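You operate a simulated robot arm through the tools that you are given. There is no shell and no other tool. Be economical: measure what you need, move in short steps, check, and stop when the job is done.

Carry out the task below with a simulated robot arm. There is one attempt and no reset: what you move stays moved.

## Task
Move the green sensor plug to input 4 and the yellow one into the freed input.
Fine: the grey strip off first and on again after; the main switch stays as it is.

It is judged by the outcome, as a careful person would: the job done as asked, and still so three seconds after it is handed in. It fails if anything else is knocked over, pushed out of place, dropped, spilled or broken.

## Robot
A 7-joint arm with a two-finger parallel gripper on a trunk, on a base that drives. Base frame: it is fixed to the floor where the robot stands at the start and does not move with it; the origin is under the middle of the robot, x ahead of it, y to its left, z up. Readings come in m, degrees, newtons and seconds.
With the tool pointing down near the work surface it reaches from about 0.1 to 0.86 m from the robot's upright axis, wherever it stands. Its first joint turns from -115.0 to 115.0 degrees. Places, roughly: grey control box [0.8, 0.8, 0.8]; input four [0.7, 0.8, 0.8]; input one [0.7, 1, 0.8]; input three [0.7, 0.9, 0.8]; input two [0.7, 0.9, 0.8]; main switch [0.6, 1, 0.8]; switch of the grey socket strip [0.5, -0.1, 0.8]. Payload 3.91 kg.
Tool frame: the origin (TCP) lies between the finger pads and is the grasp point; the fingertips stand 0.03 m ahead of it; z points along the fingers, y is the line along which they close. Largest opening 0.11 m; finger width 0.02, thickness 0.01; the body of the gripper, 0.048 by 0.112 m, starts 0.055 m behind the TCP.
Orientation is that of the tool frame in the base frame, as a unit quaternion [w, x, y, z]. With the fingers straight down and closing along the base's y, the tool's x points along the base's -x, its y along +y and its z along -z.

## Interface
- The arm moves only by the tool play_rows. Its argument "deltas" is a list of rows, each an object (a shift or turn left out is 0, a gripper value left out holds the last) with "fingers": the gripper command, from -1 (shut) to 1 (fully open), values between in proportion; "travel": the shift along the tool's x, y, z in m, a list of three; "rotation": the turn, a rotation vector about the tool's x, y, z in degrees, a list of three. In form: [{"fingers": fingers, "travel": [x, y, z], "rotation": [ax, ay, az]}, ...]. A call has 1 to 20 rows; each row shifts and turns the commanded pose from where the row before left it, along the tool's axes as they then stand. Each row takes 0.2 s and may step no farther than 0.05 m and 8.6 degrees from the row before; otherwise, or with a gripper value out of range, the whole call is refused. Where a pose cannot be reached the arm comes as near as it can. A force on the tool above 90 N (or 10 N above the force at the start of the call, whichever is more), or a blocked arm, ends the call early, and 0.2 s more pass. The fingers move at their own pace (about 0.153 m/s each) and stop on an object; they squeeze with about 20 N. The grip force told is the motor's: it shows also when the fingers shut on nothing. Time passes only in rows, and 0.2 s behind the last, so rows that do not move let the fingers close. The reply holds the time, the measured pose of the TCP, the force on the tool along the base axes, the opening and the grip force, in the units named above and with some noise, with the torque about the TCP (base axes, N m) and any sound that the robot's microphone picked up.
- Cameras (640 x 400 px; columns grow to the right, rows downward): "scene" is now at [0.2312, 0.2287, 1.1072]; the picture's right is [0.28, -0.96, 0.00], its down [-0.11, -0.03, -0.99] and it looks along [0.95, 0.28, -0.12] (base axes); focal length 214 px, centre (320, 200). "wrist" rides on the gripper at [0.072, 0.017, -0.103] in the tool frame; the picture's right is [-0.23, 0.97, 0.00], its down [-0.76, -0.18, -0.62] and it looks along [-0.61, -0.14, 0.78] (tool axes); focal length 222 px, centre (320, 200). There is no depth. A picture from a camera that has moved, and an enlarged one, comes with that camera's place and axes in the base frame and with its lens.
- snapshot(camera): a new picture of that camera. The clock stands still meanwhile.
- slide_trunk(by): slides the trunk up (or, below 0, down) by that many m; the arm and the scene camera ride with it, the base frame stays. It gives what a move gives, with no picture.
- steer(legs): drives the robot by 1 to 6 legs, each [ahead, left, turn to the left] in m, m and degrees, along the robot's own axes; the way and the turn of a leg run together, so that a leg with both is an arc; at most 1.5 m and 180 degrees a leg. The arm and the cameras ride along, it lands a little off, and it stops where it bumps. It gives what a move gives.
- pan_tilt(pan, tilt): turns the head with the scene camera to pan (to the left, within 80 degrees either way) and tilt (down, from -29 to 69), counted from straight ahead of the robot. It gives what a move gives.
- inspect(camera, box): a new picture of the part [left, top, right, bottom] of that camera's present view, enlarged. The clock stands still meanwhile.
- finish_job(): hands the job in; it is judged then, once.

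Go step by step. Nothing tells you exact positions but the pictures and the camera data: compare them with the known pose of the tool, close in by small moves and look again before you grip or let go. The budget is 120 turns and 78 pictures, counting those below and the enlarged ones. Unless the task says otherwise, let go and move clear before handing in, and close with one line.

The tools are called after ">>>" as a command line: name --argument value ..., lists and objects as JSON in quotes. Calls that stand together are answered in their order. play_rows: Moves the arm, as the interface text tells. Its arguments: {"type":"object","properties":{"deltas":{"type":"array","items":{"type":"object","properties":{"fingers":{"type":"number"},"travel":{"type":"array","items":{"type":"number"}},"rotation":{"type":"array","items":{"type":"number"}}}}}},"required":["deltas"]} The other tools are called the same way: slide_trunk (by) slides the trunk up or down; steer (legs) drives the base; pan_tilt (pan, tilt) turns the head that bears the scene camera; snapshot (camera) takes a picture; inspect (camera, box) takes an enlarged picture of a part of a camera's view; finish_job () hands the job in.

At the start:

```text
t: 0.0
tool_pos: [0.2265, 0.3917, 1.0912]
tool_rot: [0.0, 0.0, 1.0, 0.001]
wrist_force: [0.4, -0.4, 0.5]
torque: [-0.03, -0.03, -0.03]
grip_width: 0.1101
finger_force: 0.0
trunk travel left (down, up): [-0.4, 0.59]
robot x, y, heading: [0.0045, -0.0035, -0.1]
head pan, tilt: [16.2, 6.8]
```

scene: 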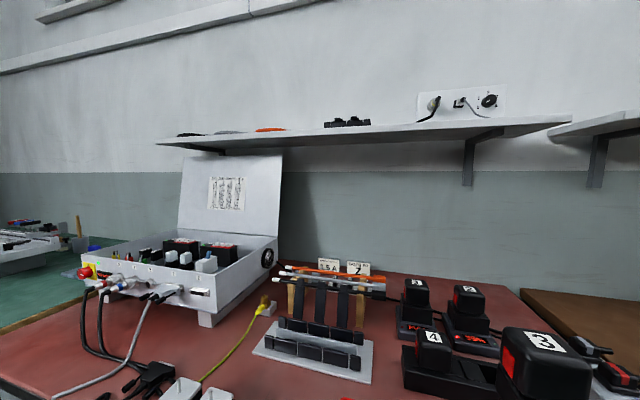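
wrist: 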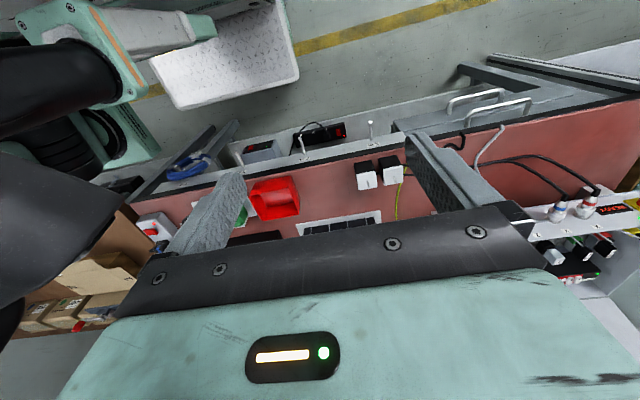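

I see the grey control box with cables on its near face on the left of the bench. I look closer at the box and at the strip area before moving.

>>> inspect --camera "scene" --box '[60, 230, 280, 367]'

>>> pan_tilt --pan 30 --tilt 45

>>> snapshot --camera "scene"

```text
2.91 times, centred on (170, 298) of scene
camera zoom: at [0.2312, 0.2287, 1.1072], right [0.28, -0.96, 0.0], down [-0.11, -0.03, -0.99], along [0.95, 0.28, -0.12], focal length 624 px, centre (756, -86)
```

zoom: 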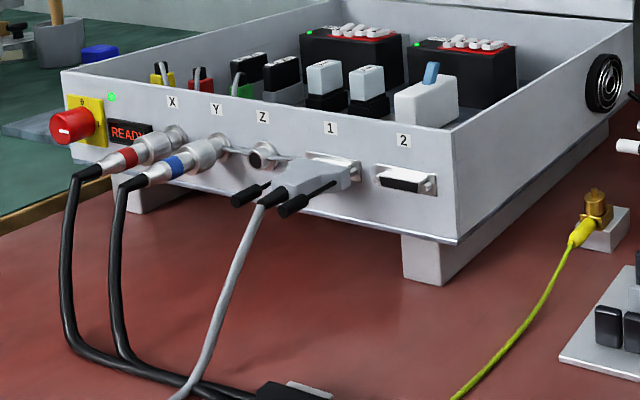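

```text
t: 1.0
tool_pos: [0.2268, 0.3921, 1.0926]
tool_rot: [0.001, -0.001, 1.0, 0.0]
wrist_force: [0.0, -0.6, 0.4]
torque: [0.03, 0.02, 0.05]
grip_width: 0.1101
finger_force: 0.0
trunk travel left (down, up): [-0.4, 0.59]
robot x, y, heading: [-0.0019, -0.0016, 0.2]
head pan, tilt: [30.0, 45.0]
```

```text
74 pictures are left
camera scene: at [0.213, 0.2437, 1.0471], right [0.5, -0.87, 0.0], down [-0.61, -0.35, -0.71], along [0.61, 0.35, -0.71], focal length 214 px, centre (320, 200)
```

scene: 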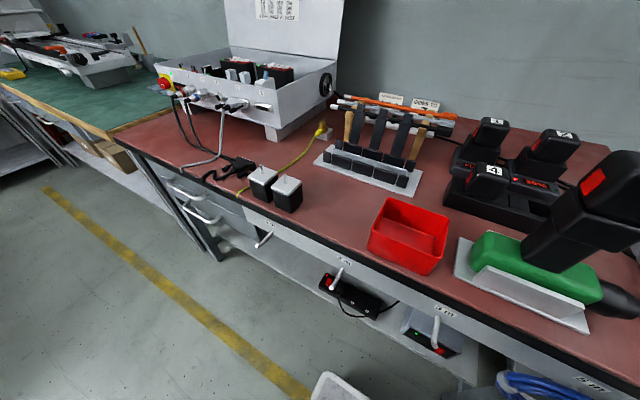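

The inputs seem to be inside the box behind the front panel. Now I look for the grey socket strip to the right.

>>> pan_tilt --pan -35 --tilt 45

>>> snapshot --camera "scene"

```text
t: 2.4
tool_pos: [0.2269, 0.3914, 1.0935]
tool_rot: [0.0, 0.0, 1.0, -0.001]
wrist_force: [0.3, 0.4, 0.2]
torque: [0.02, 0.03, 0.0]
grip_width: 0.1102
finger_force: 0.0
trunk travel left (down, up): [-0.4, 0.59]
robot x, y, heading: [-0.0031, -0.0009, -0.1]
head pan, tilt: [-35.0, 45.0]
```

```text
73 pictures are left
camera scene: at [0.2092, 0.1564, 1.0471], right [-0.57, -0.82, 0.0], down [-0.58, 0.41, -0.71], along [0.58, -0.41, -0.71], focal length 214 px, centre (320, 200)
```

scene: 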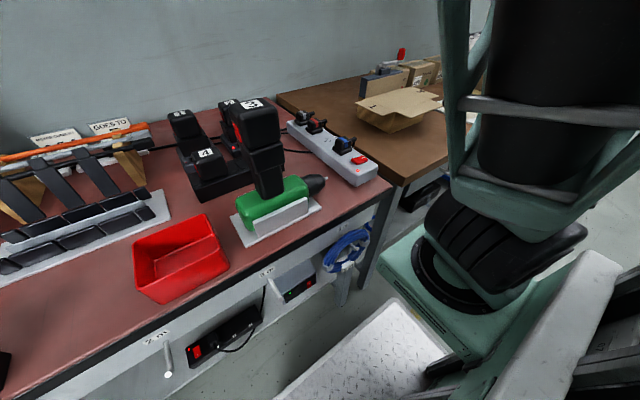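

The grey strip is at the right edge of the bench, with a red rocker at its near end. I zoom in on it.

>>> inspect --camera "scene" --box '[270, 100, 398, 190]'

>>> inspect --camera "scene" --box '[320, 135, 384, 191]'

```text
4.44 times, centred on (334, 145) of scene
camera zoom: at [0.2092, 0.1564, 1.0471], right [-0.57, -0.82, 0.0], down [-0.58, 0.41, -0.71], along [0.58, -0.41, -0.71], focal length 953 px, centre (258, 444)
```

zoom: 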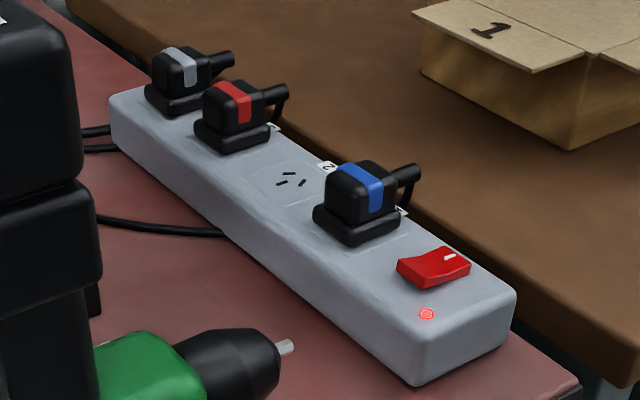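

```text
7.14 times, centred on (352, 163) of scene
camera zoom: at [0.2092, 0.1564, 1.0471], right [-0.57, -0.82, 0.0], down [-0.58, 0.41, -0.71], along [0.58, -0.41, -0.71], focal length 1532 px, centre (91, 464)
```

zoom: 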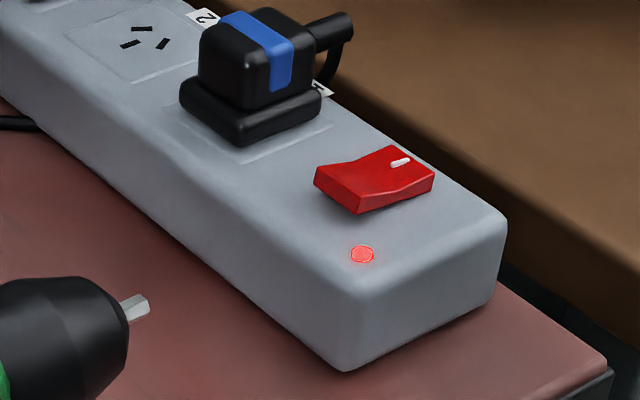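

The rocker's raised half seems to be the left one (lamp lit = on). I move the arm high over toward the strip to view it from the wrist camera.

>>> play_rows --deltas '[{"travel": [0, 0, -0.04], "fingers": -1}, {"travel": [0, 0, -0.04]}, {"travel": [-0.01, -0.045, 0]}, {"travel": [-0.01, -0.045, 0]}, {"travel": [-0.01, -0.045, 0]}, {"travel": [-0.01, -0.045, 0]}, {"travel": [-0.01, -0.045, 0]}, {"travel": [-0.01, -0.045, 0]}, {"travel": [-0.01, -0.045, 0]}, {"travel": [-0.01, -0.045, 0]}, {"travel": [-0.01, -0.045, 0]}, {"travel": [-0.01, -0.045, 0]}]'

>>> snapshot --camera "wrist"

>>> snapshot --camera "scene"

```text
t: 5.0
tool_pos: [0.3458, 0.0829, 1.1145]
tool_rot: [0.0, 0.001, 1.0, 0.0]
wrist_force: [0.3, -0.6, 0.1]
torque: [0.02, -0.01, 0.01]
grip_width: 0.0002
finger_force: 19.9
out of reach, approached as far as the arm can: row 1, 2, 9, 10, 11, 12
trunk travel left (down, up): [-0.4, 0.59]
robot x, y, heading: [0.0007, 0.0011, 0.3]
head pan, tilt: [-35.0, 45.0]
```

```text
70 pictures are left
camera wrist: at [0.2735, 0.0996, 1.2179], right [0.23, 0.97, 0.0], down [0.76, -0.18, 0.62], along [0.61, -0.14, -0.78], focal length 222 px, centre (320, 200)
```

wrist: 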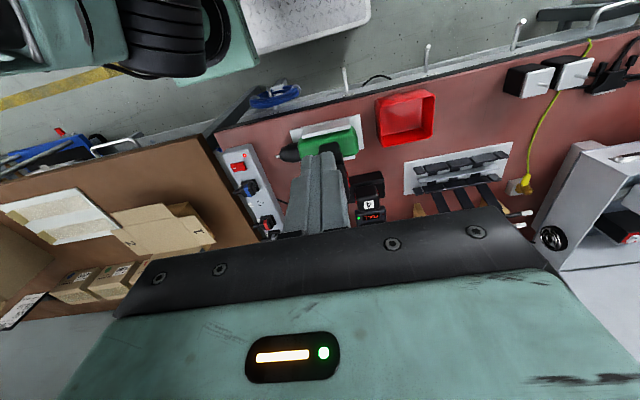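

```text
69 pictures are left
camera scene: at [0.2092, 0.1563, 1.0471], right [-0.57, -0.82, 0.0], down [-0.58, 0.41, -0.71], along [0.58, -0.41, -0.71], focal length 214 px, centre (320, 200)
```

scene: 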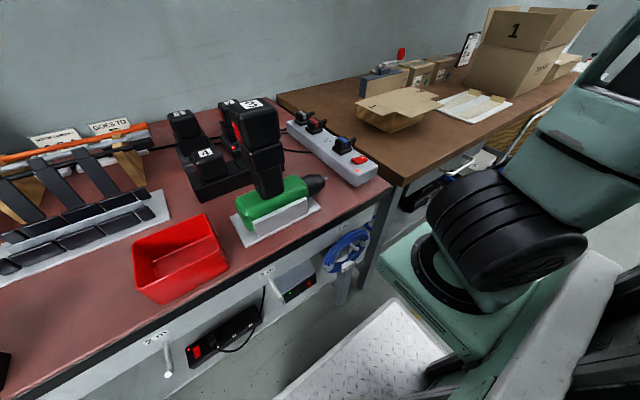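

The rocker triangulates to about (0.477, -0.134, 0.78). The arm reached its limit in height, so I raise the trunk a little before moving over.

>>> slide_trunk --by 0.12

>>> play_rows --deltas '[{"travel": [-0.0, -0.045, 0]}, {"travel": [-0.01, -0.045, 0]}, {"travel": [-0.01, -0.045, 0]}, {"travel": [-0.01, -0.045, 0]}]'

>>> snapshot --camera "wrist"

>>> snapshot --camera "scene"

```text
t: 6.5
tool_pos: [0.3449, 0.0823, 1.2346]
tool_rot: [0.0, 0.0, 1.0, 0.001]
wrist_force: [0.8, 0.5, 0.0]
torque: [-0.02, -0.03, -0.02]
grip_width: 0.0
finger_force: 19.6
trunk travel left (down, up): [-0.52, 0.47]
robot x, y, heading: [-0.0005, -0.0024, 0.1]
head pan, tilt: [-35.0, 45.0]
```

```text
t: 7.5
tool_pos: [0.3458, 0.0828, 1.2343]
tool_rot: [0.001, 0.0, 1.0, -0.001]
wrist_force: [0.5, 0.1, 0.0]
torque: [-0.01, -0.02, -0.02]
grip_width: 0.0
finger_force: 20.7
out of reach, approached as far as the arm can: row 1, 2, 3, 4
trunk travel left (down, up): [-0.52, 0.47]
robot x, y, heading: [-0.0016, 0.0008, 0.1]
head pan, tilt: [-35.0, 45.0]
```

```text
68 pictures are left
camera wrist: at [0.2733, 0.0997, 1.3379], right [0.23, 0.97, 0.0], down [0.76, -0.18, 0.62], along [0.61, -0.14, -0.78], focal length 222 px, centre (320, 200)
```

wrist: 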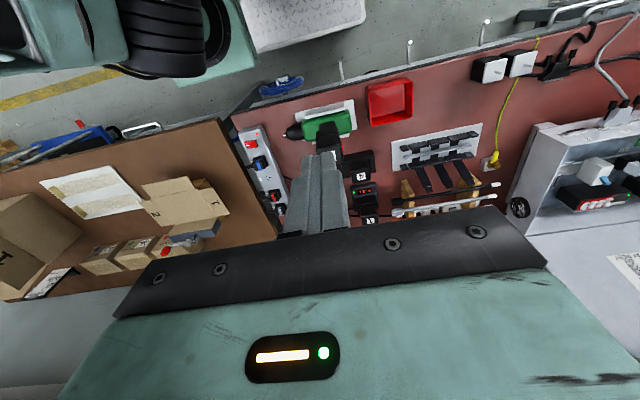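

```text
67 pictures are left
camera scene: at [0.2092, 0.1563, 1.1671], right [-0.57, -0.82, 0.0], down [-0.58, 0.41, -0.71], along [0.58, -0.41, -0.71], focal length 214 px, centre (320, 200)
```

scene: 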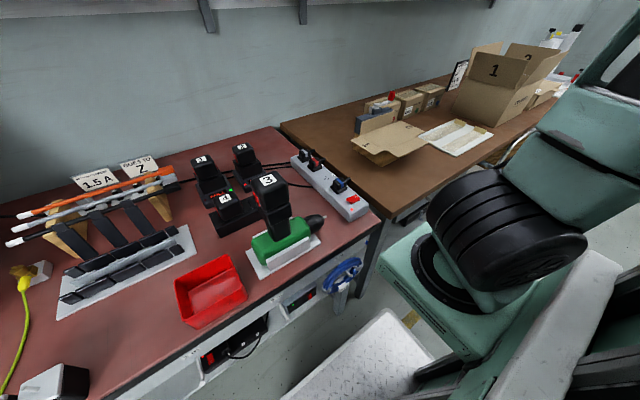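

The rocker is confirmed at about (0.477, -0.135, 0.783). The arm is stuck at a fold limit, so I extend outwards first and then go sideways.

>>> play_rows --deltas '[{"travel": [-0.04, 0, 0.02]}, {"travel": [-0.04, 0, 0.02]}, {"travel": [-0.04, 0, 0.02]}, {"travel": [-0.0, -0.045, 0]}, {"travel": [0, -0.045, 0]}, {"travel": [0, -0.045, 0]}, {"travel": [0, -0.045, 0]}]'

```text
t: 9.1
tool_pos: [0.475, -0.0929, 1.164]
tool_rot: [-0.001, -0.002, 1.0, 0.0]
wrist_force: [-0.6, 0.2, 0.5]
torque: [0.02, -0.02, -0.01]
grip_width: 0.0
finger_force: 19.7
out of reach, approached as far as the arm can: row 6, 7
trunk travel left (down, up): [-0.52, 0.47]
robot x, y, heading: [0.0023, -0.0031, -0.2]
head pan, tilt: [-35.0, 45.0]
```

The arm sits near the strip, still high. I go down 0.1 m and continue sideways.

>>> play_rows --deltas '[{"travel": [0, 0, 0.04]}, {"travel": [0, 0, 0.04]}, {"travel": [0, -0.02, 0.04]}, {"travel": [0, -0.02, 0.04]}]'

>>> snapshot --camera "wrist"

>>> snapshot --camera "scene"

```text
t: 10.1
tool_pos: [0.4817, -0.1332, 0.9984]
tool_rot: [0.001, 0.001, 1.0, 0.0]
wrist_force: [0.1, 0.6, -1.0]
torque: [0.0, -0.01, 0.02]
grip_width: 0.0
finger_force: 20.1
out of reach, approached as far as the arm can: row 1
trunk travel left (down, up): [-0.52, 0.47]
robot x, y, heading: [0.0008, -0.002, -0.2]
head pan, tilt: [-35.0, 45.0]
```

```text
66 pictures are left
camera wrist: at [0.4084, -0.1167, 1.101], right [0.23, 0.97, 0.0], down [0.76, -0.18, 0.62], along [0.61, -0.14, -0.78], focal length 222 px, centre (320, 200)
```

wrist: 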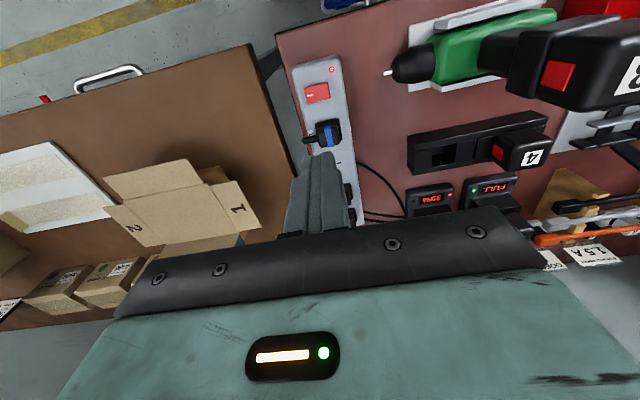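

```text
65 pictures are left
camera scene: at [0.209, 0.1564, 1.1671], right [-0.57, -0.82, 0.0], down [-0.58, 0.41, -0.71], along [0.58, -0.41, -0.71], focal length 214 px, centre (320, 200)
```

scene: 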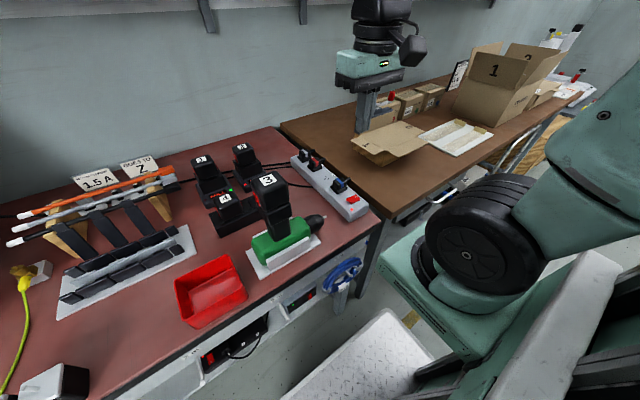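

The tool is right above the rocker. I zoom in to decide which half to press.

>>> inspect --camera "wrist" --box '[280, 50, 376, 146]'

>>> inspect --camera "scene" --box '[326, 172, 374, 224]'

```text
4.17 times, centred on (328, 98) of wrist
camera zoom: at [0.4084, -0.1167, 1.101], right [0.23, 0.97, 0.0], down [0.76, -0.18, 0.62], along [0.61, -0.14, -0.78], focal length 926 px, centre (287, 625)
```

zoom: 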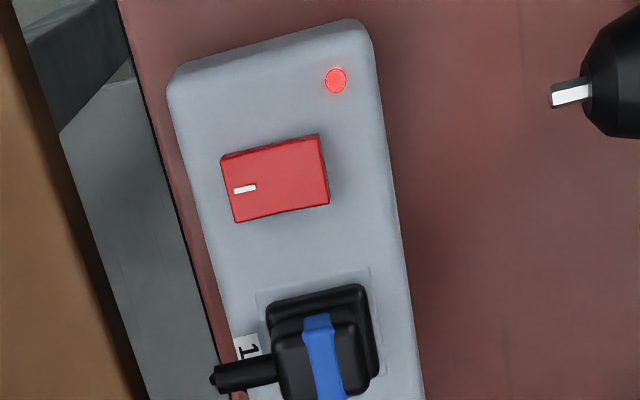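

```text
7.69 times, centred on (350, 198) of scene
camera zoom: at [0.209, 0.1564, 1.1671], right [-0.57, -0.82, 0.0], down [-0.58, 0.41, -0.71], along [0.58, -0.41, -0.71], focal length 1650 px, centre (89, 215)
```

zoom: 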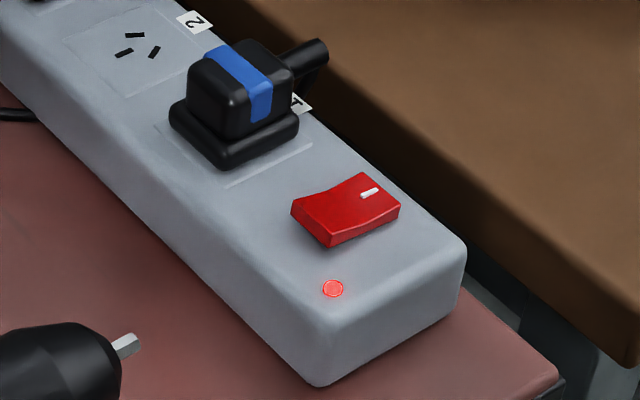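

The "I" half (towards −y) is pressed in, so I press the +y half at about (0.478, -0.121). I come down to just above it first.

>>> play_rows --deltas '[{"travel": [0.003, 0.012, 0.03]}, {"travel": [0, 0, 0.04]}, {"travel": [0, 0, 0.04]}, {"travel": [0, 0, 0.03]}]'

>>> inspect --camera "scene" --box '[310, 150, 390, 230]'

```text
t: 11.1
tool_pos: [0.4791, -0.1206, 0.8591]
tool_rot: [0.001, 0.001, 1.0, 0.0]
wrist_force: [0.2, 0.2, 0.2]
torque: [-0.02, 0.02, 0.01]
grip_width: 0.0
finger_force: 19.5
trunk travel left (down, up): [-0.52, 0.47]
robot x, y, heading: [0.0009, -0.0013, -0.3]
head pan, tilt: [-35.0, 45.0]
```

```text
5.00 times, centred on (350, 190) of scene
camera zoom: at [0.2089, 0.1563, 1.1672], right [-0.57, -0.82, 0.0], down [-0.58, 0.41, -0.71], along [0.58, -0.41, -0.71], focal length 1072 px, centre (170, 250)
```

zoom: 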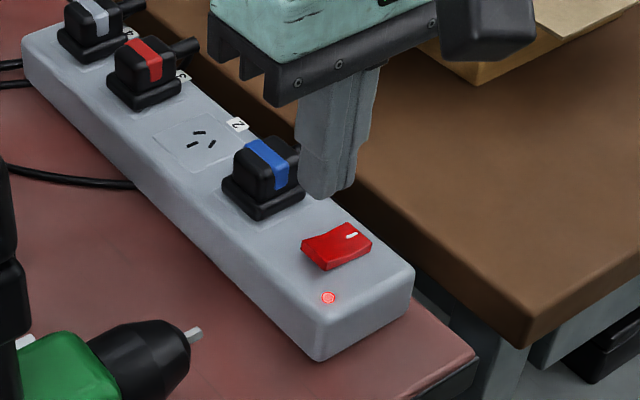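

The tip is lined up with the raised half, about 35 mm above it. I go down gently.

>>> play_rows --deltas '[{"travel": [0, 0, 0.02]}, {"travel": [0, 0, 0.008]}, {"travel": [0, 0, 0.004]}, {"travel": [0, 0, 0.004]}]'

>>> inspect --camera "scene" --box '[320, 170, 380, 230]'

```text
t: 12.1
tool_pos: [0.4884, -0.1228, 0.8264]
tool_rot: [-0.001, 0.0, 1.0, 0.0]
wrist_force: [0.2, 0.4, -0.2]
torque: [-0.03, -0.02, -0.04]
grip_width: 0.0
finger_force: 19.9
out of reach, approached as far as the arm can: row 1, 3
trunk travel left (down, up): [-0.52, 0.47]
robot x, y, heading: [0.0011, -0.0041, 0.3]
head pan, tilt: [-35.0, 45.0]
```

```text
6.67 times, centred on (350, 200) of scene
camera zoom: at [0.2091, 0.1563, 1.1671], right [-0.57, -0.82, 0.0], down [-0.58, 0.41, -0.71], along [0.58, -0.41, -0.71], focal length 1430 px, centre (120, 200)
```

zoom: 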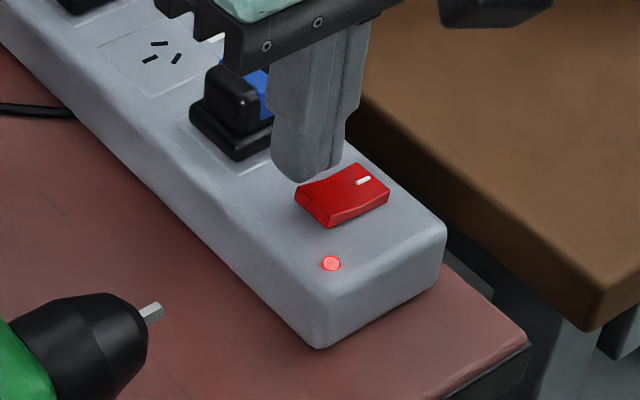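

The tool drifted in x because the arm is at a reach limit. I lift, lower the trunk by 0.12 m, and retry.

>>> play_rows --deltas '[{"travel": [0, 0, -0.04]}, {"travel": [0, 0, -0.05]}, {"travel": [0, 0, -0.05]}, {"travel": [0, 0, -0.03]}]'

>>> slide_trunk --by -0.12

```text
t: 13.1
tool_pos: [0.4874, -0.1231, 0.9954]
tool_rot: [0.001, -0.001, 1.0, 0.0]
wrist_force: [0.1, 1.0, 0.1]
torque: [0.01, 0.02, 0.03]
grip_width: 0.0
finger_force: 19.8
trunk travel left (down, up): [-0.52, 0.47]
robot x, y, heading: [0.0003, 0.0001, 0.2]
head pan, tilt: [-35.0, 45.0]
```

```text
t: 14.6
tool_pos: [0.488, -0.1226, 0.8748]
tool_rot: [0.0, 0.0, 1.0, 0.0]
wrist_force: [0.2, 0.0, 0.7]
torque: [-0.03, 0.02, -0.01]
grip_width: 0.0
finger_force: 20.3
trunk travel left (down, up): [-0.4, 0.59]
robot x, y, heading: [-0.0003, 0.0005, 0.1]
head pan, tilt: [-35.0, 45.0]
```

Now I correct x by −9 mm and y by +2 mm and descend to just above the rocker.

>>> play_rows --deltas '[{"travel": [0.009, 0.002, 0.02]}, {"travel": [0, 0, 0.02]}, {"travel": [0, 0, 0.009]}, {"travel": [0, 0, 0.004]}]'

>>> inspect --camera "scene" --box '[320, 120, 384, 184]'

```text
t: 15.6
tool_pos: [0.4781, -0.1206, 0.8227]
tool_rot: [0.002, 0.0, 1.0, 0.0]
wrist_force: [0.4, 0.7, 0.1]
torque: [0.01, 0.02, 0.01]
grip_width: 0.0001
finger_force: 19.9
trunk travel left (down, up): [-0.4, 0.59]
robot x, y, heading: [0.0015, -0.0003, 0.1]
head pan, tilt: [-35.0, 45.0]
```

```text
6.25 times, centred on (352, 152) of scene
camera zoom: at [0.2092, 0.1563, 1.0471], right [-0.57, -0.82, 0.0], down [-0.58, 0.41, -0.71], along [0.58, -0.41, -0.71], focal length 1340 px, centre (120, 500)
```

zoom: 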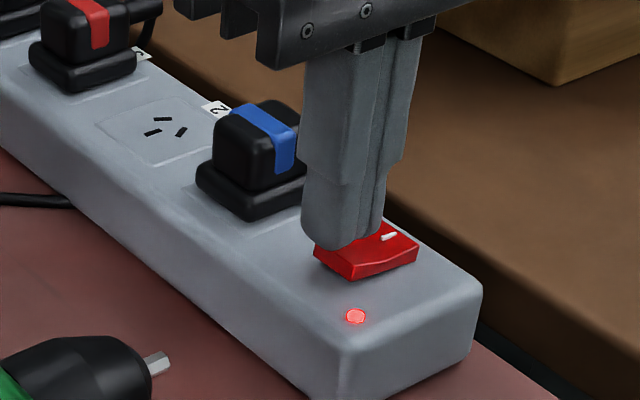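

The tip is just at the raised half. I press in small steps.

>>> play_rows --deltas '[{"travel": [0, 0, 0.003]}, {"travel": [0, 0, 0.003]}, {"travel": [0, 0, 0.002]}]'

>>> inspect --camera "scene" --box '[320, 120, 384, 184]'

```text
t: 16.4
tool_pos: [0.4789, -0.1194, 0.8149]
tool_rot: [0.0, -0.001, 1.0, 0.001]
wrist_force: [-0.2, -0.1, 1.3]
torque: [0.03, -0.01, 0.03]
grip_width: 0.0
finger_force: 20.4
trunk travel left (down, up): [-0.4, 0.59]
robot x, y, heading: [0.0024, 0.0043, 0.1]
head pan, tilt: [-35.0, 45.0]
```

```text
6.25 times, centred on (352, 152) of scene
camera zoom: at [0.2091, 0.1563, 1.0471], right [-0.57, -0.82, 0.0], down [-0.58, 0.41, -0.71], along [0.58, -0.41, -0.71], focal length 1340 px, centre (120, 500)
```

zoom: 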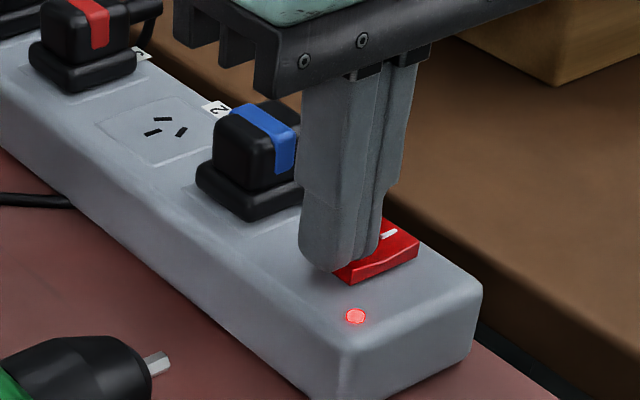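

Contact is barely starting (1.3 N) and the lamp is still lit; I press a little farther.

>>> play_rows --deltas '[{"travel": [0, -0.001, 0.002]}, {"travel": [0, 0, 0.002]}]'

>>> inspect --camera "scene" --box '[320, 120, 384, 184]'

```text
t: 17.0
tool_pos: [0.4783, -0.1209, 0.8127]
tool_rot: [0.002, 0.0, 1.0, 0.0]
wrist_force: [-11.7, 8.6, 48.8]
torque: [-0.2, 0.41, -0.1]
grip_width: 0.0001
finger_force: 20.1
trunk travel left (down, up): [-0.4, 0.59]
robot x, y, heading: [0.0028, 0.001, -0.0]
head pan, tilt: [-35.0, 45.0]
```

```text
6.25 times, centred on (352, 152) of scene
camera zoom: at [0.2078, 0.1569, 1.0482], right [-0.57, -0.82, 0.0], down [-0.58, 0.41, -0.71], along [0.58, -0.41, -0.71], focal length 1340 px, centre (120, 500)
```

zoom: 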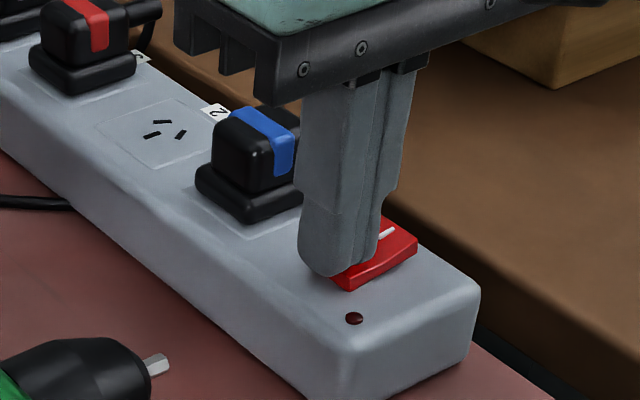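

The lamp is off. I lift clear, check the rocker, and look toward the control box.

>>> play_rows --deltas '[{"travel": [0, 0, -0.02]}, {"travel": [0, 0, -0.05]}, {"travel": [0, 0, -0.05]}, {"travel": [0, 0, -0.05]}, {"travel": [0, 0.02, -0.02]}]'

>>> inspect --camera "scene" --box '[320, 120, 384, 184]'

```text
t: 18.2
tool_pos: [0.4792, -0.1014, 1.0004]
tool_rot: [0.0, 0.001, 1.0, 0.0]
wrist_force: [0.6, -0.6, 0.3]
torque: [-0.02, 0.0, -0.01]
grip_width: 0.0
finger_force: 19.8
trunk travel left (down, up): [-0.4, 0.59]
robot x, y, heading: [-0.004, -0.0004, 0.2]
head pan, tilt: [-35.0, 45.0]
```

```text
6.25 times, centred on (352, 152) of scene
camera zoom: at [0.2092, 0.1563, 1.047], right [-0.57, -0.82, 0.0], down [-0.58, 0.41, -0.71], along [0.58, -0.41, -0.71], focal length 1340 px, centre (120, 500)
```

zoom: 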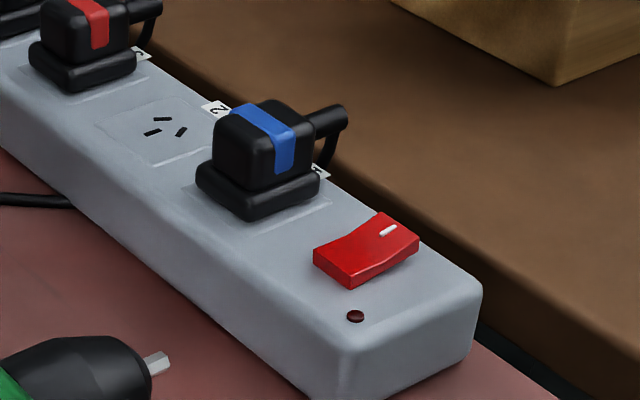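

The strip is off. I bring the arm back to its starting place and drive left towards the control box.

>>> play_rows --deltas '[{"travel": [0, 0.0, -0.03]}, {"travel": [0.0, 0.041, -0.03]}, {"travel": [0.01, 0.041, 0]}, {"travel": [0.02, 0.041, 0]}, {"travel": [0.02, 0.041, 0]}, {"travel": [0.02, 0.041, 0]}, {"travel": [0.02, 0.041, 0]}, {"travel": [0.02, 0.041, 0]}, {"travel": [0.02, 0.041, 0]}, {"travel": [0.02, 0.041, 0]}, {"travel": [0.02, 0.041, 0]}, {"travel": [0.02, 0.041, 0]}, {"travel": [0.02, 0.041, 0], "fingers": 0}]'

>>> steer --legs '[[0, 0.65, 0]]'

>>> pan_tilt --pan 10 --tilt 35

>>> snapshot --camera "scene"

```text
refused: row 2 steps farther than a row can; nothing moved
```

```text
t: 21.8
tool_pos: [0.4831, 0.5406, 0.9998]
tool_rot: [0.0, 0.007, 1.0, 0.0]
wrist_force: [1.0, -0.4, 0.3]
torque: [0.01, 0.01, -0.01]
grip_width: 0.0
finger_force: 19.5
trunk travel left (down, up): [-0.4, 0.59]
robot x, y, heading: [0.0037, 0.6521, -0.7]
head pan, tilt: [-35.0, 45.0]
```

```text
t: 22.9
tool_pos: [0.4826, 0.5412, 1.0006]
tool_rot: [0.0, 0.007, 1.0, 0.0]
wrist_force: [0.4, -0.7, -0.7]
torque: [-0.01, -0.02, 0.02]
grip_width: 0.0
finger_force: 20.2
trunk travel left (down, up): [-0.4, 0.59]
robot x, y, heading: [0.0035, 0.646, -0.6]
head pan, tilt: [10.0, 35.0]
```

```text
56 pictures are left
camera scene: at [0.2367, 0.8633, 1.0619], right [0.16, -0.99, 0.0], down [-0.57, -0.09, -0.82], along [0.81, 0.13, -0.57], focal length 214 px, centre (320, 200)
```

scene: 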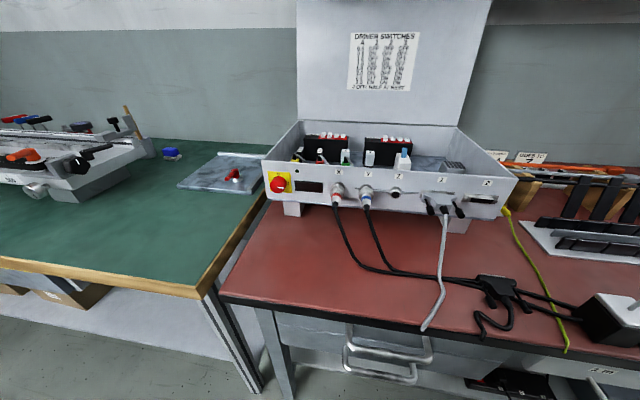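

The drive passed above everything without contact, even though the arm move was refused; I'll watch that dependency. The box's READY lamp is dark; I zoom into the box.

>>> inspect --camera "scene" --box '[255, 115, 525, 284]'

>>> inspect --camera "scene" --box '[340, 20, 430, 100]'

>>> inspect --camera "scene" --box '[285, 120, 415, 201]'

```text
2.37 times, centred on (390, 200) of scene
camera zoom: at [0.2367, 0.8633, 1.0619], right [0.16, -0.99, 0.0], down [-0.57, -0.09, -0.82], along [0.81, 0.13, -0.57], focal length 508 px, centre (154, 201)
```

zoom: 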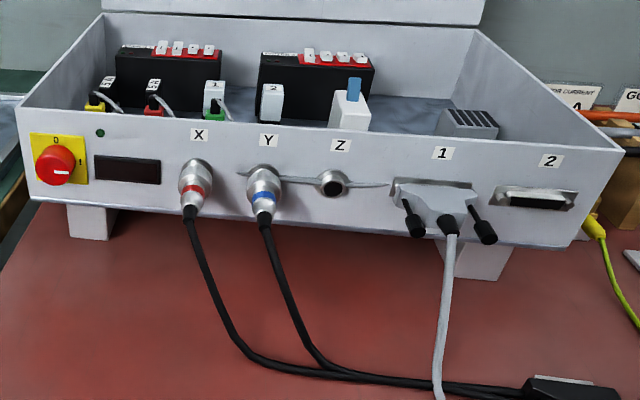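

```text
5.00 times, centred on (385, 60) of scene
camera zoom: at [0.2367, 0.8633, 1.0619], right [0.16, -0.99, 0.0], down [-0.57, -0.09, -0.82], along [0.81, 0.13, -0.57], focal length 1072 px, centre (-5, 900)
```

zoom: 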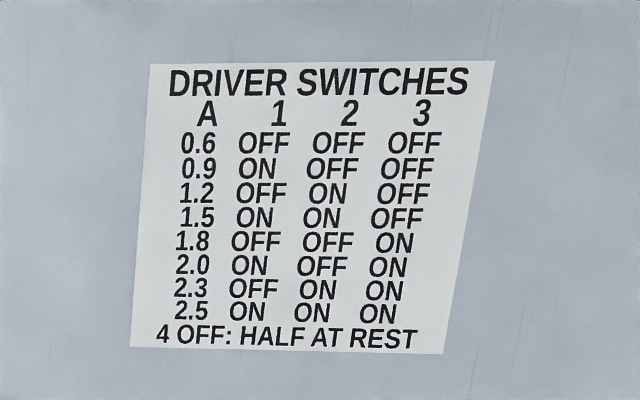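

```text
4.92 times, centred on (350, 160) of scene
camera zoom: at [0.2367, 0.8633, 1.0619], right [0.16, -0.99, 0.0], down [-0.57, -0.09, -0.82], along [0.81, 0.13, -0.57], focal length 1056 px, centre (172, 394)
```

zoom: 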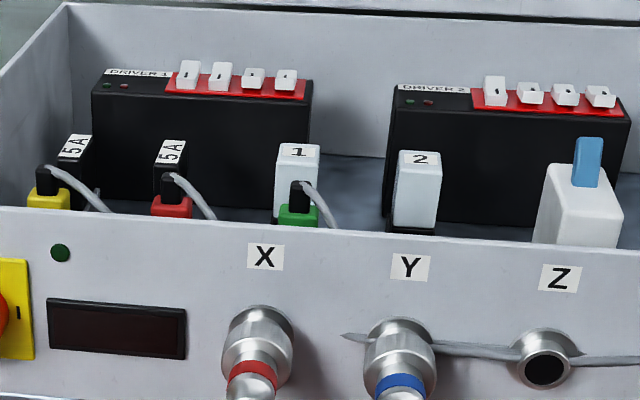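

I need a steeper look into the box, so I raise the trunk and tilt the head down.

>>> slide_trunk --by 0.4

>>> pan_tilt --pan 5 --tilt 50

>>> snapshot --camera "scene"

>>> snapshot --camera "wrist"

```text
t: 26.8
tool_pos: [0.4823, 0.5401, 1.4005]
tool_rot: [0.0, 0.007, 1.0, 0.0]
wrist_force: [-0.7, 0.1, 0.2]
torque: [0.0, 0.0, 0.0]
grip_width: 0.0002
finger_force: 20.0
trunk travel left (down, up): [-0.8, 0.19]
robot x, y, heading: [0.0034, 0.6483, -0.9]
head pan, tilt: [10.0, 35.0]
```

```text
t: 27.5
tool_pos: [0.4834, 0.5402, 1.4001]
tool_rot: [0.0, 0.007, 1.0, 0.0]
wrist_force: [-0.3, -0.1, -0.9]
torque: [0.0, 0.02, 0.03]
grip_width: 0.0002
finger_force: 20.0
trunk travel left (down, up): [-0.8, 0.19]
robot x, y, heading: [0.0049, 0.6483, -0.9]
head pan, tilt: [5.0, 50.0]
```

```text
52 pictures are left
camera scene: at [0.2266, 0.855, 1.4402], right [0.07, -1.0, 0.0], down [-0.76, -0.06, -0.64], along [0.64, 0.05, -0.77], focal length 214 px, centre (320, 200)
```

scene: 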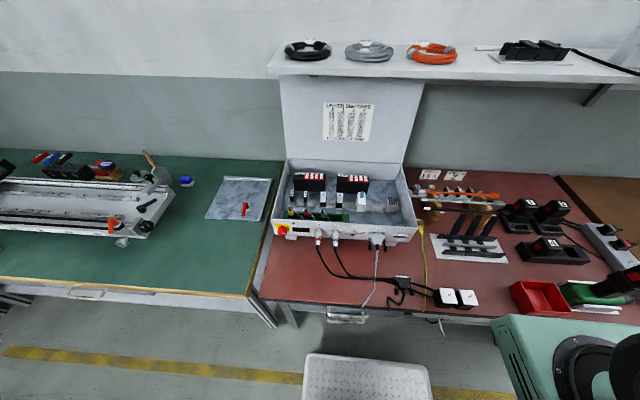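

```text
51 pictures are left
camera wrist: at [0.41, 0.5579, 1.5033], right [0.24, 0.97, 0.0], down [0.76, -0.19, 0.62], along [0.6, -0.15, -0.78], focal length 222 px, centre (320, 200)
```

wrist: 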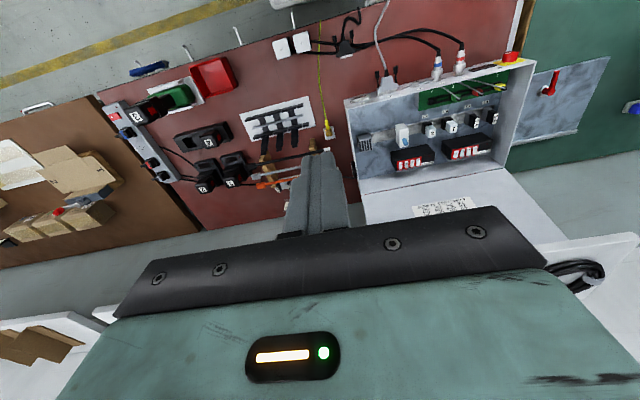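

Nothing was disturbed on the bench. Now I zoom into the box's board from both cameras.

>>> inspect --camera "scene" --box '[280, 180, 370, 236]'

>>> inspect --camera "wrist" --box '[400, 60, 520, 140]'

```text
7.11 times, centred on (325, 208) of scene
camera zoom: at [0.2266, 0.855, 1.4402], right [0.07, -1.0, 0.0], down [-0.76, -0.06, -0.64], along [0.64, 0.05, -0.77], focal length 1525 px, centre (284, 143)
```

zoom: 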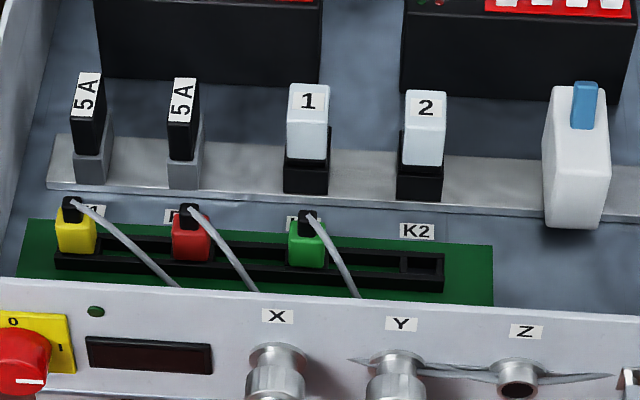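

```text
5.00 times, centred on (460, 100) of wrist
camera zoom: at [0.41, 0.5579, 1.5033], right [0.24, 0.97, 0.0], down [0.76, -0.19, 0.62], along [0.6, -0.15, -0.78], focal length 1111 px, centre (-380, 700)
```

zoom: 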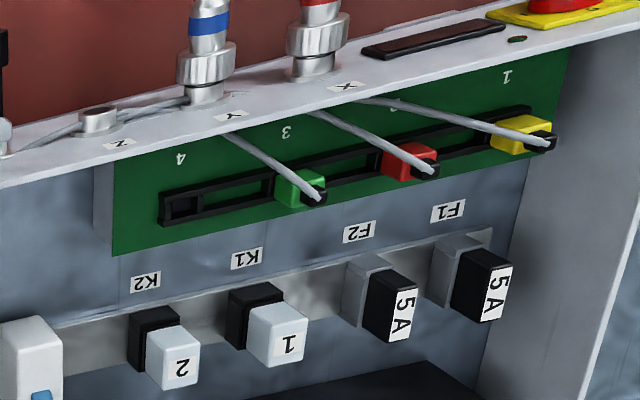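

The row runs: yellow in 1, red in 2, green in 3, and 4 is empty. I get inputs at x≈0.647, y≈0.987/0.932/0.877/0.823, with the socket top at z≈0.85 and the stem tops at ≈0.883. I lower the trunk part way and bring the tool above green.

>>> slide_trunk --by -0.3

>>> play_rows --deltas '[{"travel": [-0.02, 0.04, 0], "fingers": -0.36}, {"travel": [-0.02, 0.04, 0]}, {"travel": [-0.02, 0.04, 0]}, {"travel": [-0.02, 0.04, 0]}, {"travel": [-0.02, 0.04, 0]}, {"travel": [-0.02, 0.04, 0]}, {"travel": [-0.02, 0.04, 0]}, {"travel": [-0.02, 0.04, 0]}, {"travel": [-0.007, 0.016, 0]}]'

>>> snapshot --camera "wrist"

```text
t: 30.5
tool_pos: [0.4822, 0.5388, 1.1004]
tool_rot: [0.0, 0.007, 1.0, 0.0]
wrist_force: [0.2, -0.2, 0.4]
torque: [-0.02, 0.03, 0.02]
grip_width: 0.0002
finger_force: 20.3
trunk travel left (down, up): [-0.5, 0.49]
robot x, y, heading: [0.0034, 0.6477, -0.9]
head pan, tilt: [5.0, 50.0]
```

```text
t: 32.5
tool_pos: [0.6531, 0.875, 1.0987]
tool_rot: [0.0, 0.006, 1.0, 0.0]
wrist_force: [-0.7, 0.1, 0.5]
torque: [-0.01, -0.05, -0.01]
grip_width: 0.0352
finger_force: 0.1
trunk travel left (down, up): [-0.5, 0.49]
robot x, y, heading: [0.0048, 0.6525, -0.7]
head pan, tilt: [5.0, 50.0]
```

```text
48 pictures are left
camera wrist: at [0.581, 0.8925, 1.2021], right [0.24, 0.97, 0.0], down [0.76, -0.19, 0.62], along [0.61, -0.15, -0.78], focal length 222 px, centre (320, 200)
```

wrist: 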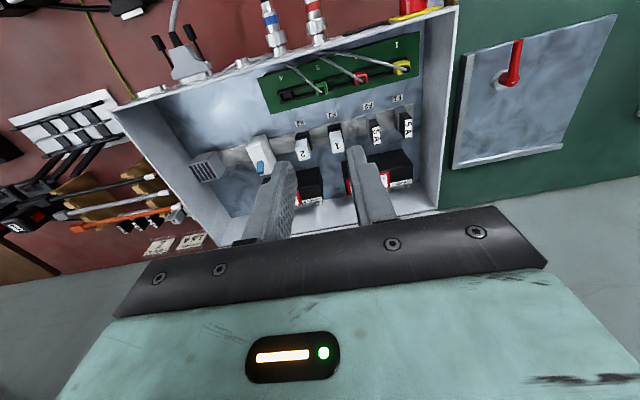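

>>> inspect --camera "wrist" --box '[250, 40, 422, 150]'

>>> inspect --camera "scene" --box '[270, 120, 390, 200]'

```text
3.64 times, centred on (336, 95) of wrist
camera zoom: at [0.581, 0.8925, 1.2021], right [0.24, 0.97, 0.0], down [0.76, -0.19, 0.62], along [0.61, -0.15, -0.78], focal length 808 px, centre (262, 582)
```

zoom: 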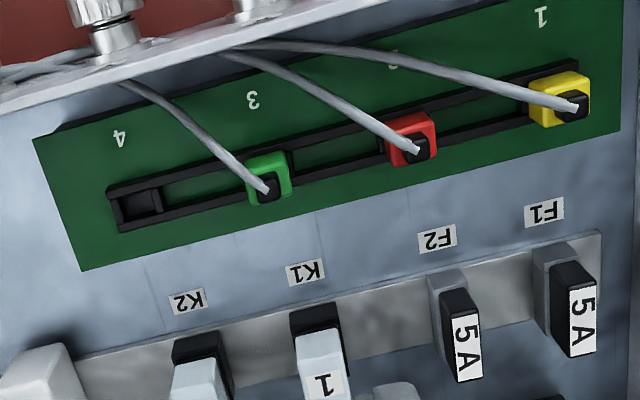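

```text
5.00 times, centred on (330, 160) of scene
camera zoom: at [0.2265, 0.8548, 1.1402], right [0.07, -1.0, 0.0], down [-0.76, -0.06, -0.64], along [0.64, 0.05, -0.77], focal length 1072 px, centre (270, 400)
```

zoom: 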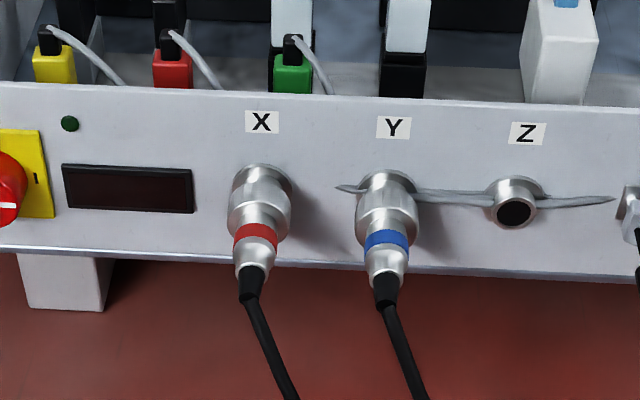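

Now refined: green is at (0.650, 0.877), with body ≈17 mm square, pitch ≈54 mm, slot 4 at y≈0.824. The cable leaves toward −x/−y, so I hold the fingers slightly to +x (0.656) and descend to just above.

>>> play_rows --deltas '[{"travel": [-0.003, 0.002, 0.04]}, {"travel": [0, 0, 0.045]}, {"travel": [0, 0, 0.045]}, {"travel": [0, 0, 0.04]}]'

>>> snapshot --camera "wrist"

>>> inspect --camera "scene" --box '[270, 90, 390, 170]'

```text
t: 33.5
tool_pos: [0.6565, 0.8749, 0.9287]
tool_rot: [0.0, 0.007, 1.0, 0.001]
wrist_force: [-0.3, 0.0, 0.4]
torque: [0.0, -0.02, 0.01]
grip_width: 0.0352
finger_force: 0.1
trunk travel left (down, up): [-0.5, 0.49]
robot x, y, heading: [0.0049, 0.6501, -0.5]
head pan, tilt: [5.0, 50.0]
```

```text
45 pictures are left
camera wrist: at [0.5827, 0.8924, 1.0312], right [0.24, 0.97, 0.0], down [0.76, -0.19, 0.62], along [0.61, -0.15, -0.78], focal length 222 px, centre (320, 200)
```

wrist: 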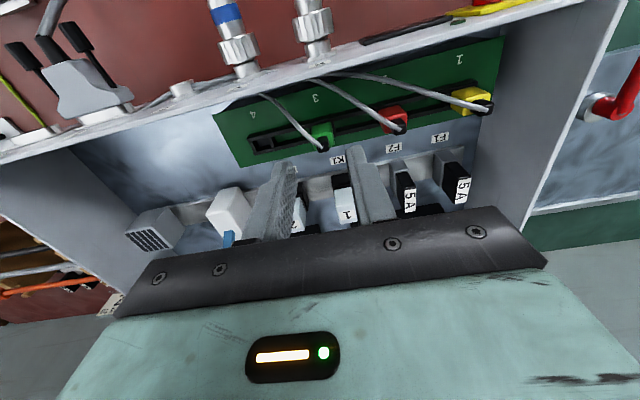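

```text
5.00 times, centred on (330, 130) of scene
camera zoom: at [0.2264, 0.8549, 1.1402], right [0.07, -1.0, 0.0], down [-0.76, -0.06, -0.64], along [0.64, 0.05, -0.77], focal length 1072 px, centre (270, 550)
```

zoom: 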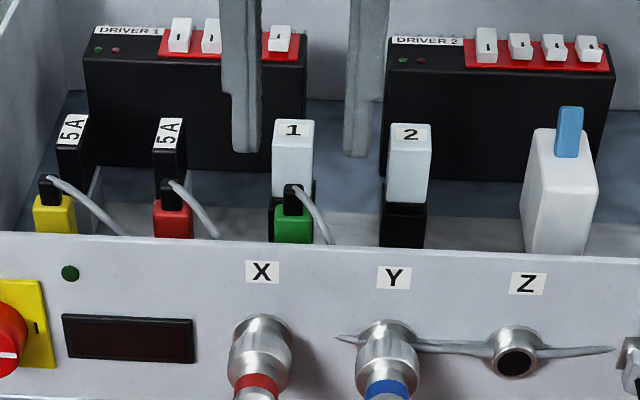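

The tool is about 2.5 mm to the −y side of green; I correct and descend so the tips straddle the green body.

>>> play_rows --deltas '[{"travel": [0, 0.0025, 0.02]}, {"travel": [0, 0, 0.012]}, {"travel": [0, 0, 0.01]}]'

>>> snapshot --camera "wrist"

>>> inspect --camera "scene" --box '[285, 110, 369, 166]'

```text
t: 34.3
tool_pos: [0.6564, 0.8779, 0.8862]
tool_rot: [0.0, 0.007, 1.0, 0.0]
wrist_force: [-0.2, 0.3, 0.9]
torque: [0.01, -0.01, 0.03]
grip_width: 0.0348
finger_force: 0.0
trunk travel left (down, up): [-0.5, 0.49]
robot x, y, heading: [0.0053, 0.6433, -0.9]
head pan, tilt: [5.0, 50.0]
```

```text
43 pictures are left
camera wrist: at [0.584, 0.8961, 0.9897], right [0.24, 0.97, 0.0], down [0.76, -0.19, 0.62], along [0.6, -0.15, -0.78], focal length 222 px, centre (320, 200)
```

wrist: 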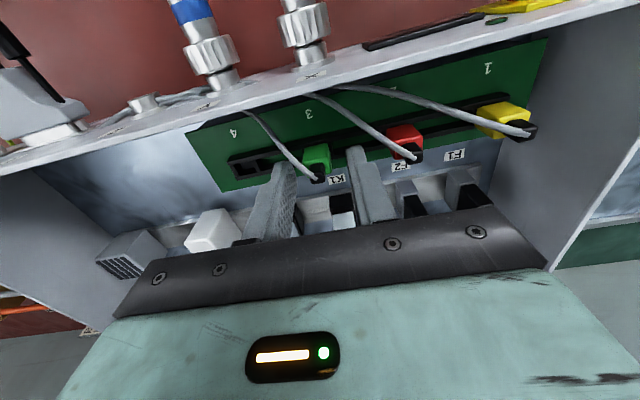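

```text
7.14 times, centred on (327, 138) of scene
camera zoom: at [0.2265, 0.8549, 1.1402], right [0.07, -1.0, 0.0], down [-0.76, -0.06, -0.64], along [0.64, 0.05, -0.77], focal length 1532 px, centre (270, 643)
```

zoom: 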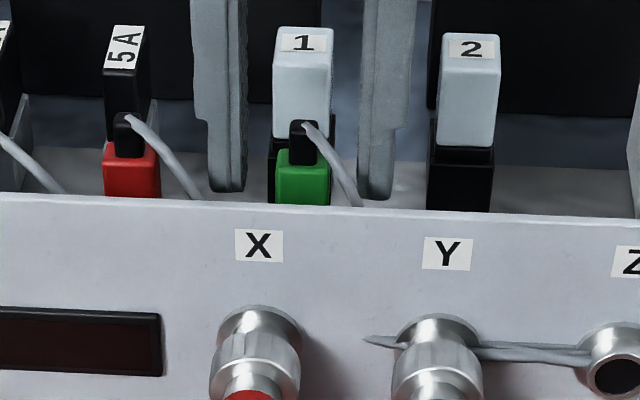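

The tips straddle green well in y. I zoom with the wrist camera to check the x alignment and the depth.

>>> inspect --camera "wrist" --box '[220, 100, 420, 225]'

```text
3.20 times, centred on (320, 162) of wrist
camera zoom: at [0.584, 0.8961, 0.9897], right [0.24, 0.97, 0.0], down [0.76, -0.19, 0.62], along [0.6, -0.15, -0.78], focal length 711 px, centre (320, 320)
```

zoom: 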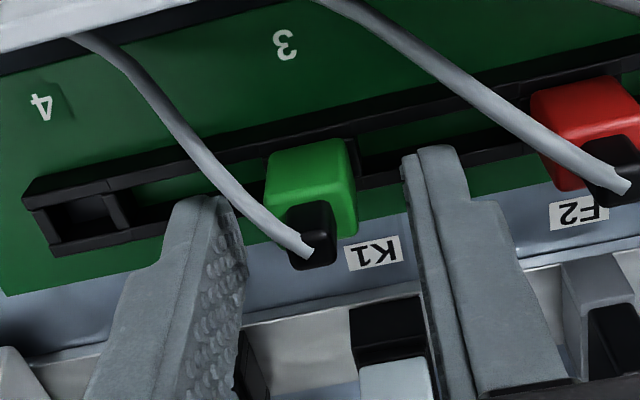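

The alignment is good: the tips cover about 15 mm of the green body's height. I shift 2 mm more to +x to spare the cable, then close.

>>> play_rows --deltas '[{"travel": [-0.002, 0, 0.001]}, {"fingers": -1}, {"fingers": -1}, {"fingers": -1}]'

>>> inspect --camera "wrist" --box '[220, 100, 420, 225]'

```text
t: 35.3
tool_pos: [0.6595, 0.8768, 0.8862]
tool_rot: [0.0, 0.007, 1.0, -0.001]
wrist_force: [-2.2, -4.8, -0.2]
torque: [-0.11, 0.06, 0.08]
grip_width: 0.0155
finger_force: 19.7
trunk travel left (down, up): [-0.5, 0.49]
robot x, y, heading: [0.0025, 0.6511, -0.7]
head pan, tilt: [5.0, 50.0]
```

```text
3.20 times, centred on (320, 162) of wrist
camera zoom: at [0.5859, 0.8955, 0.9891], right [0.24, 0.97, 0.0], down [0.76, -0.19, 0.62], along [0.6, -0.15, -0.78], focal length 711 px, centre (320, 320)
```

zoom: 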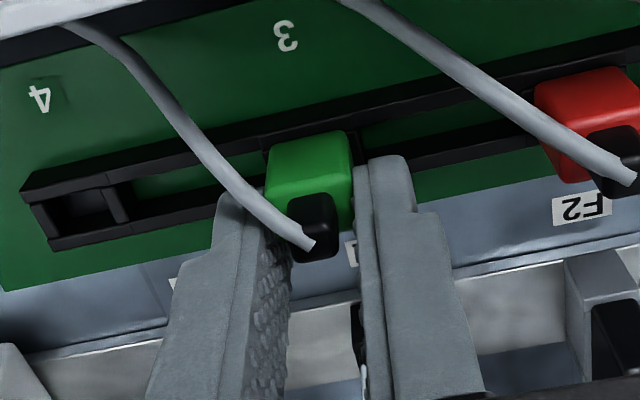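

The green plug is gripped (15.5 mm). I pull straight up in small steps.

>>> play_rows --deltas '[{"travel": [0, 0, -0.003]}, {"travel": [0, 0, -0.004]}, {"travel": [0, 0, -0.006]}, {"travel": [0, 0, -0.01]}, {"travel": [0, 0, -0.012]}]'

>>> inspect --camera "wrist" --box '[220, 100, 420, 225]'

```text
t: 36.5
tool_pos: [0.6589, 0.8785, 0.9226]
tool_rot: [0.001, 0.006, 1.0, 0.0]
wrist_force: [0.1, -0.1, -0.3]
torque: [-0.02, -0.02, 0.01]
grip_width: 0.0156
finger_force: 19.9
trunk travel left (down, up): [-0.5, 0.49]
robot x, y, heading: [0.0039, 0.6475, -0.9]
head pan, tilt: [5.0, 50.0]
```

```text
3.20 times, centred on (320, 162) of wrist
camera zoom: at [0.5868, 0.8963, 1.0251], right [0.24, 0.97, 0.0], down [0.76, -0.19, 0.62], along [0.6, -0.15, -0.78], focal length 711 px, centre (320, 320)
```

zoom: 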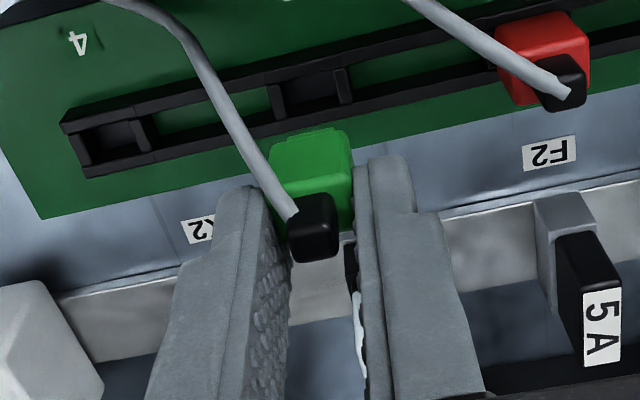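

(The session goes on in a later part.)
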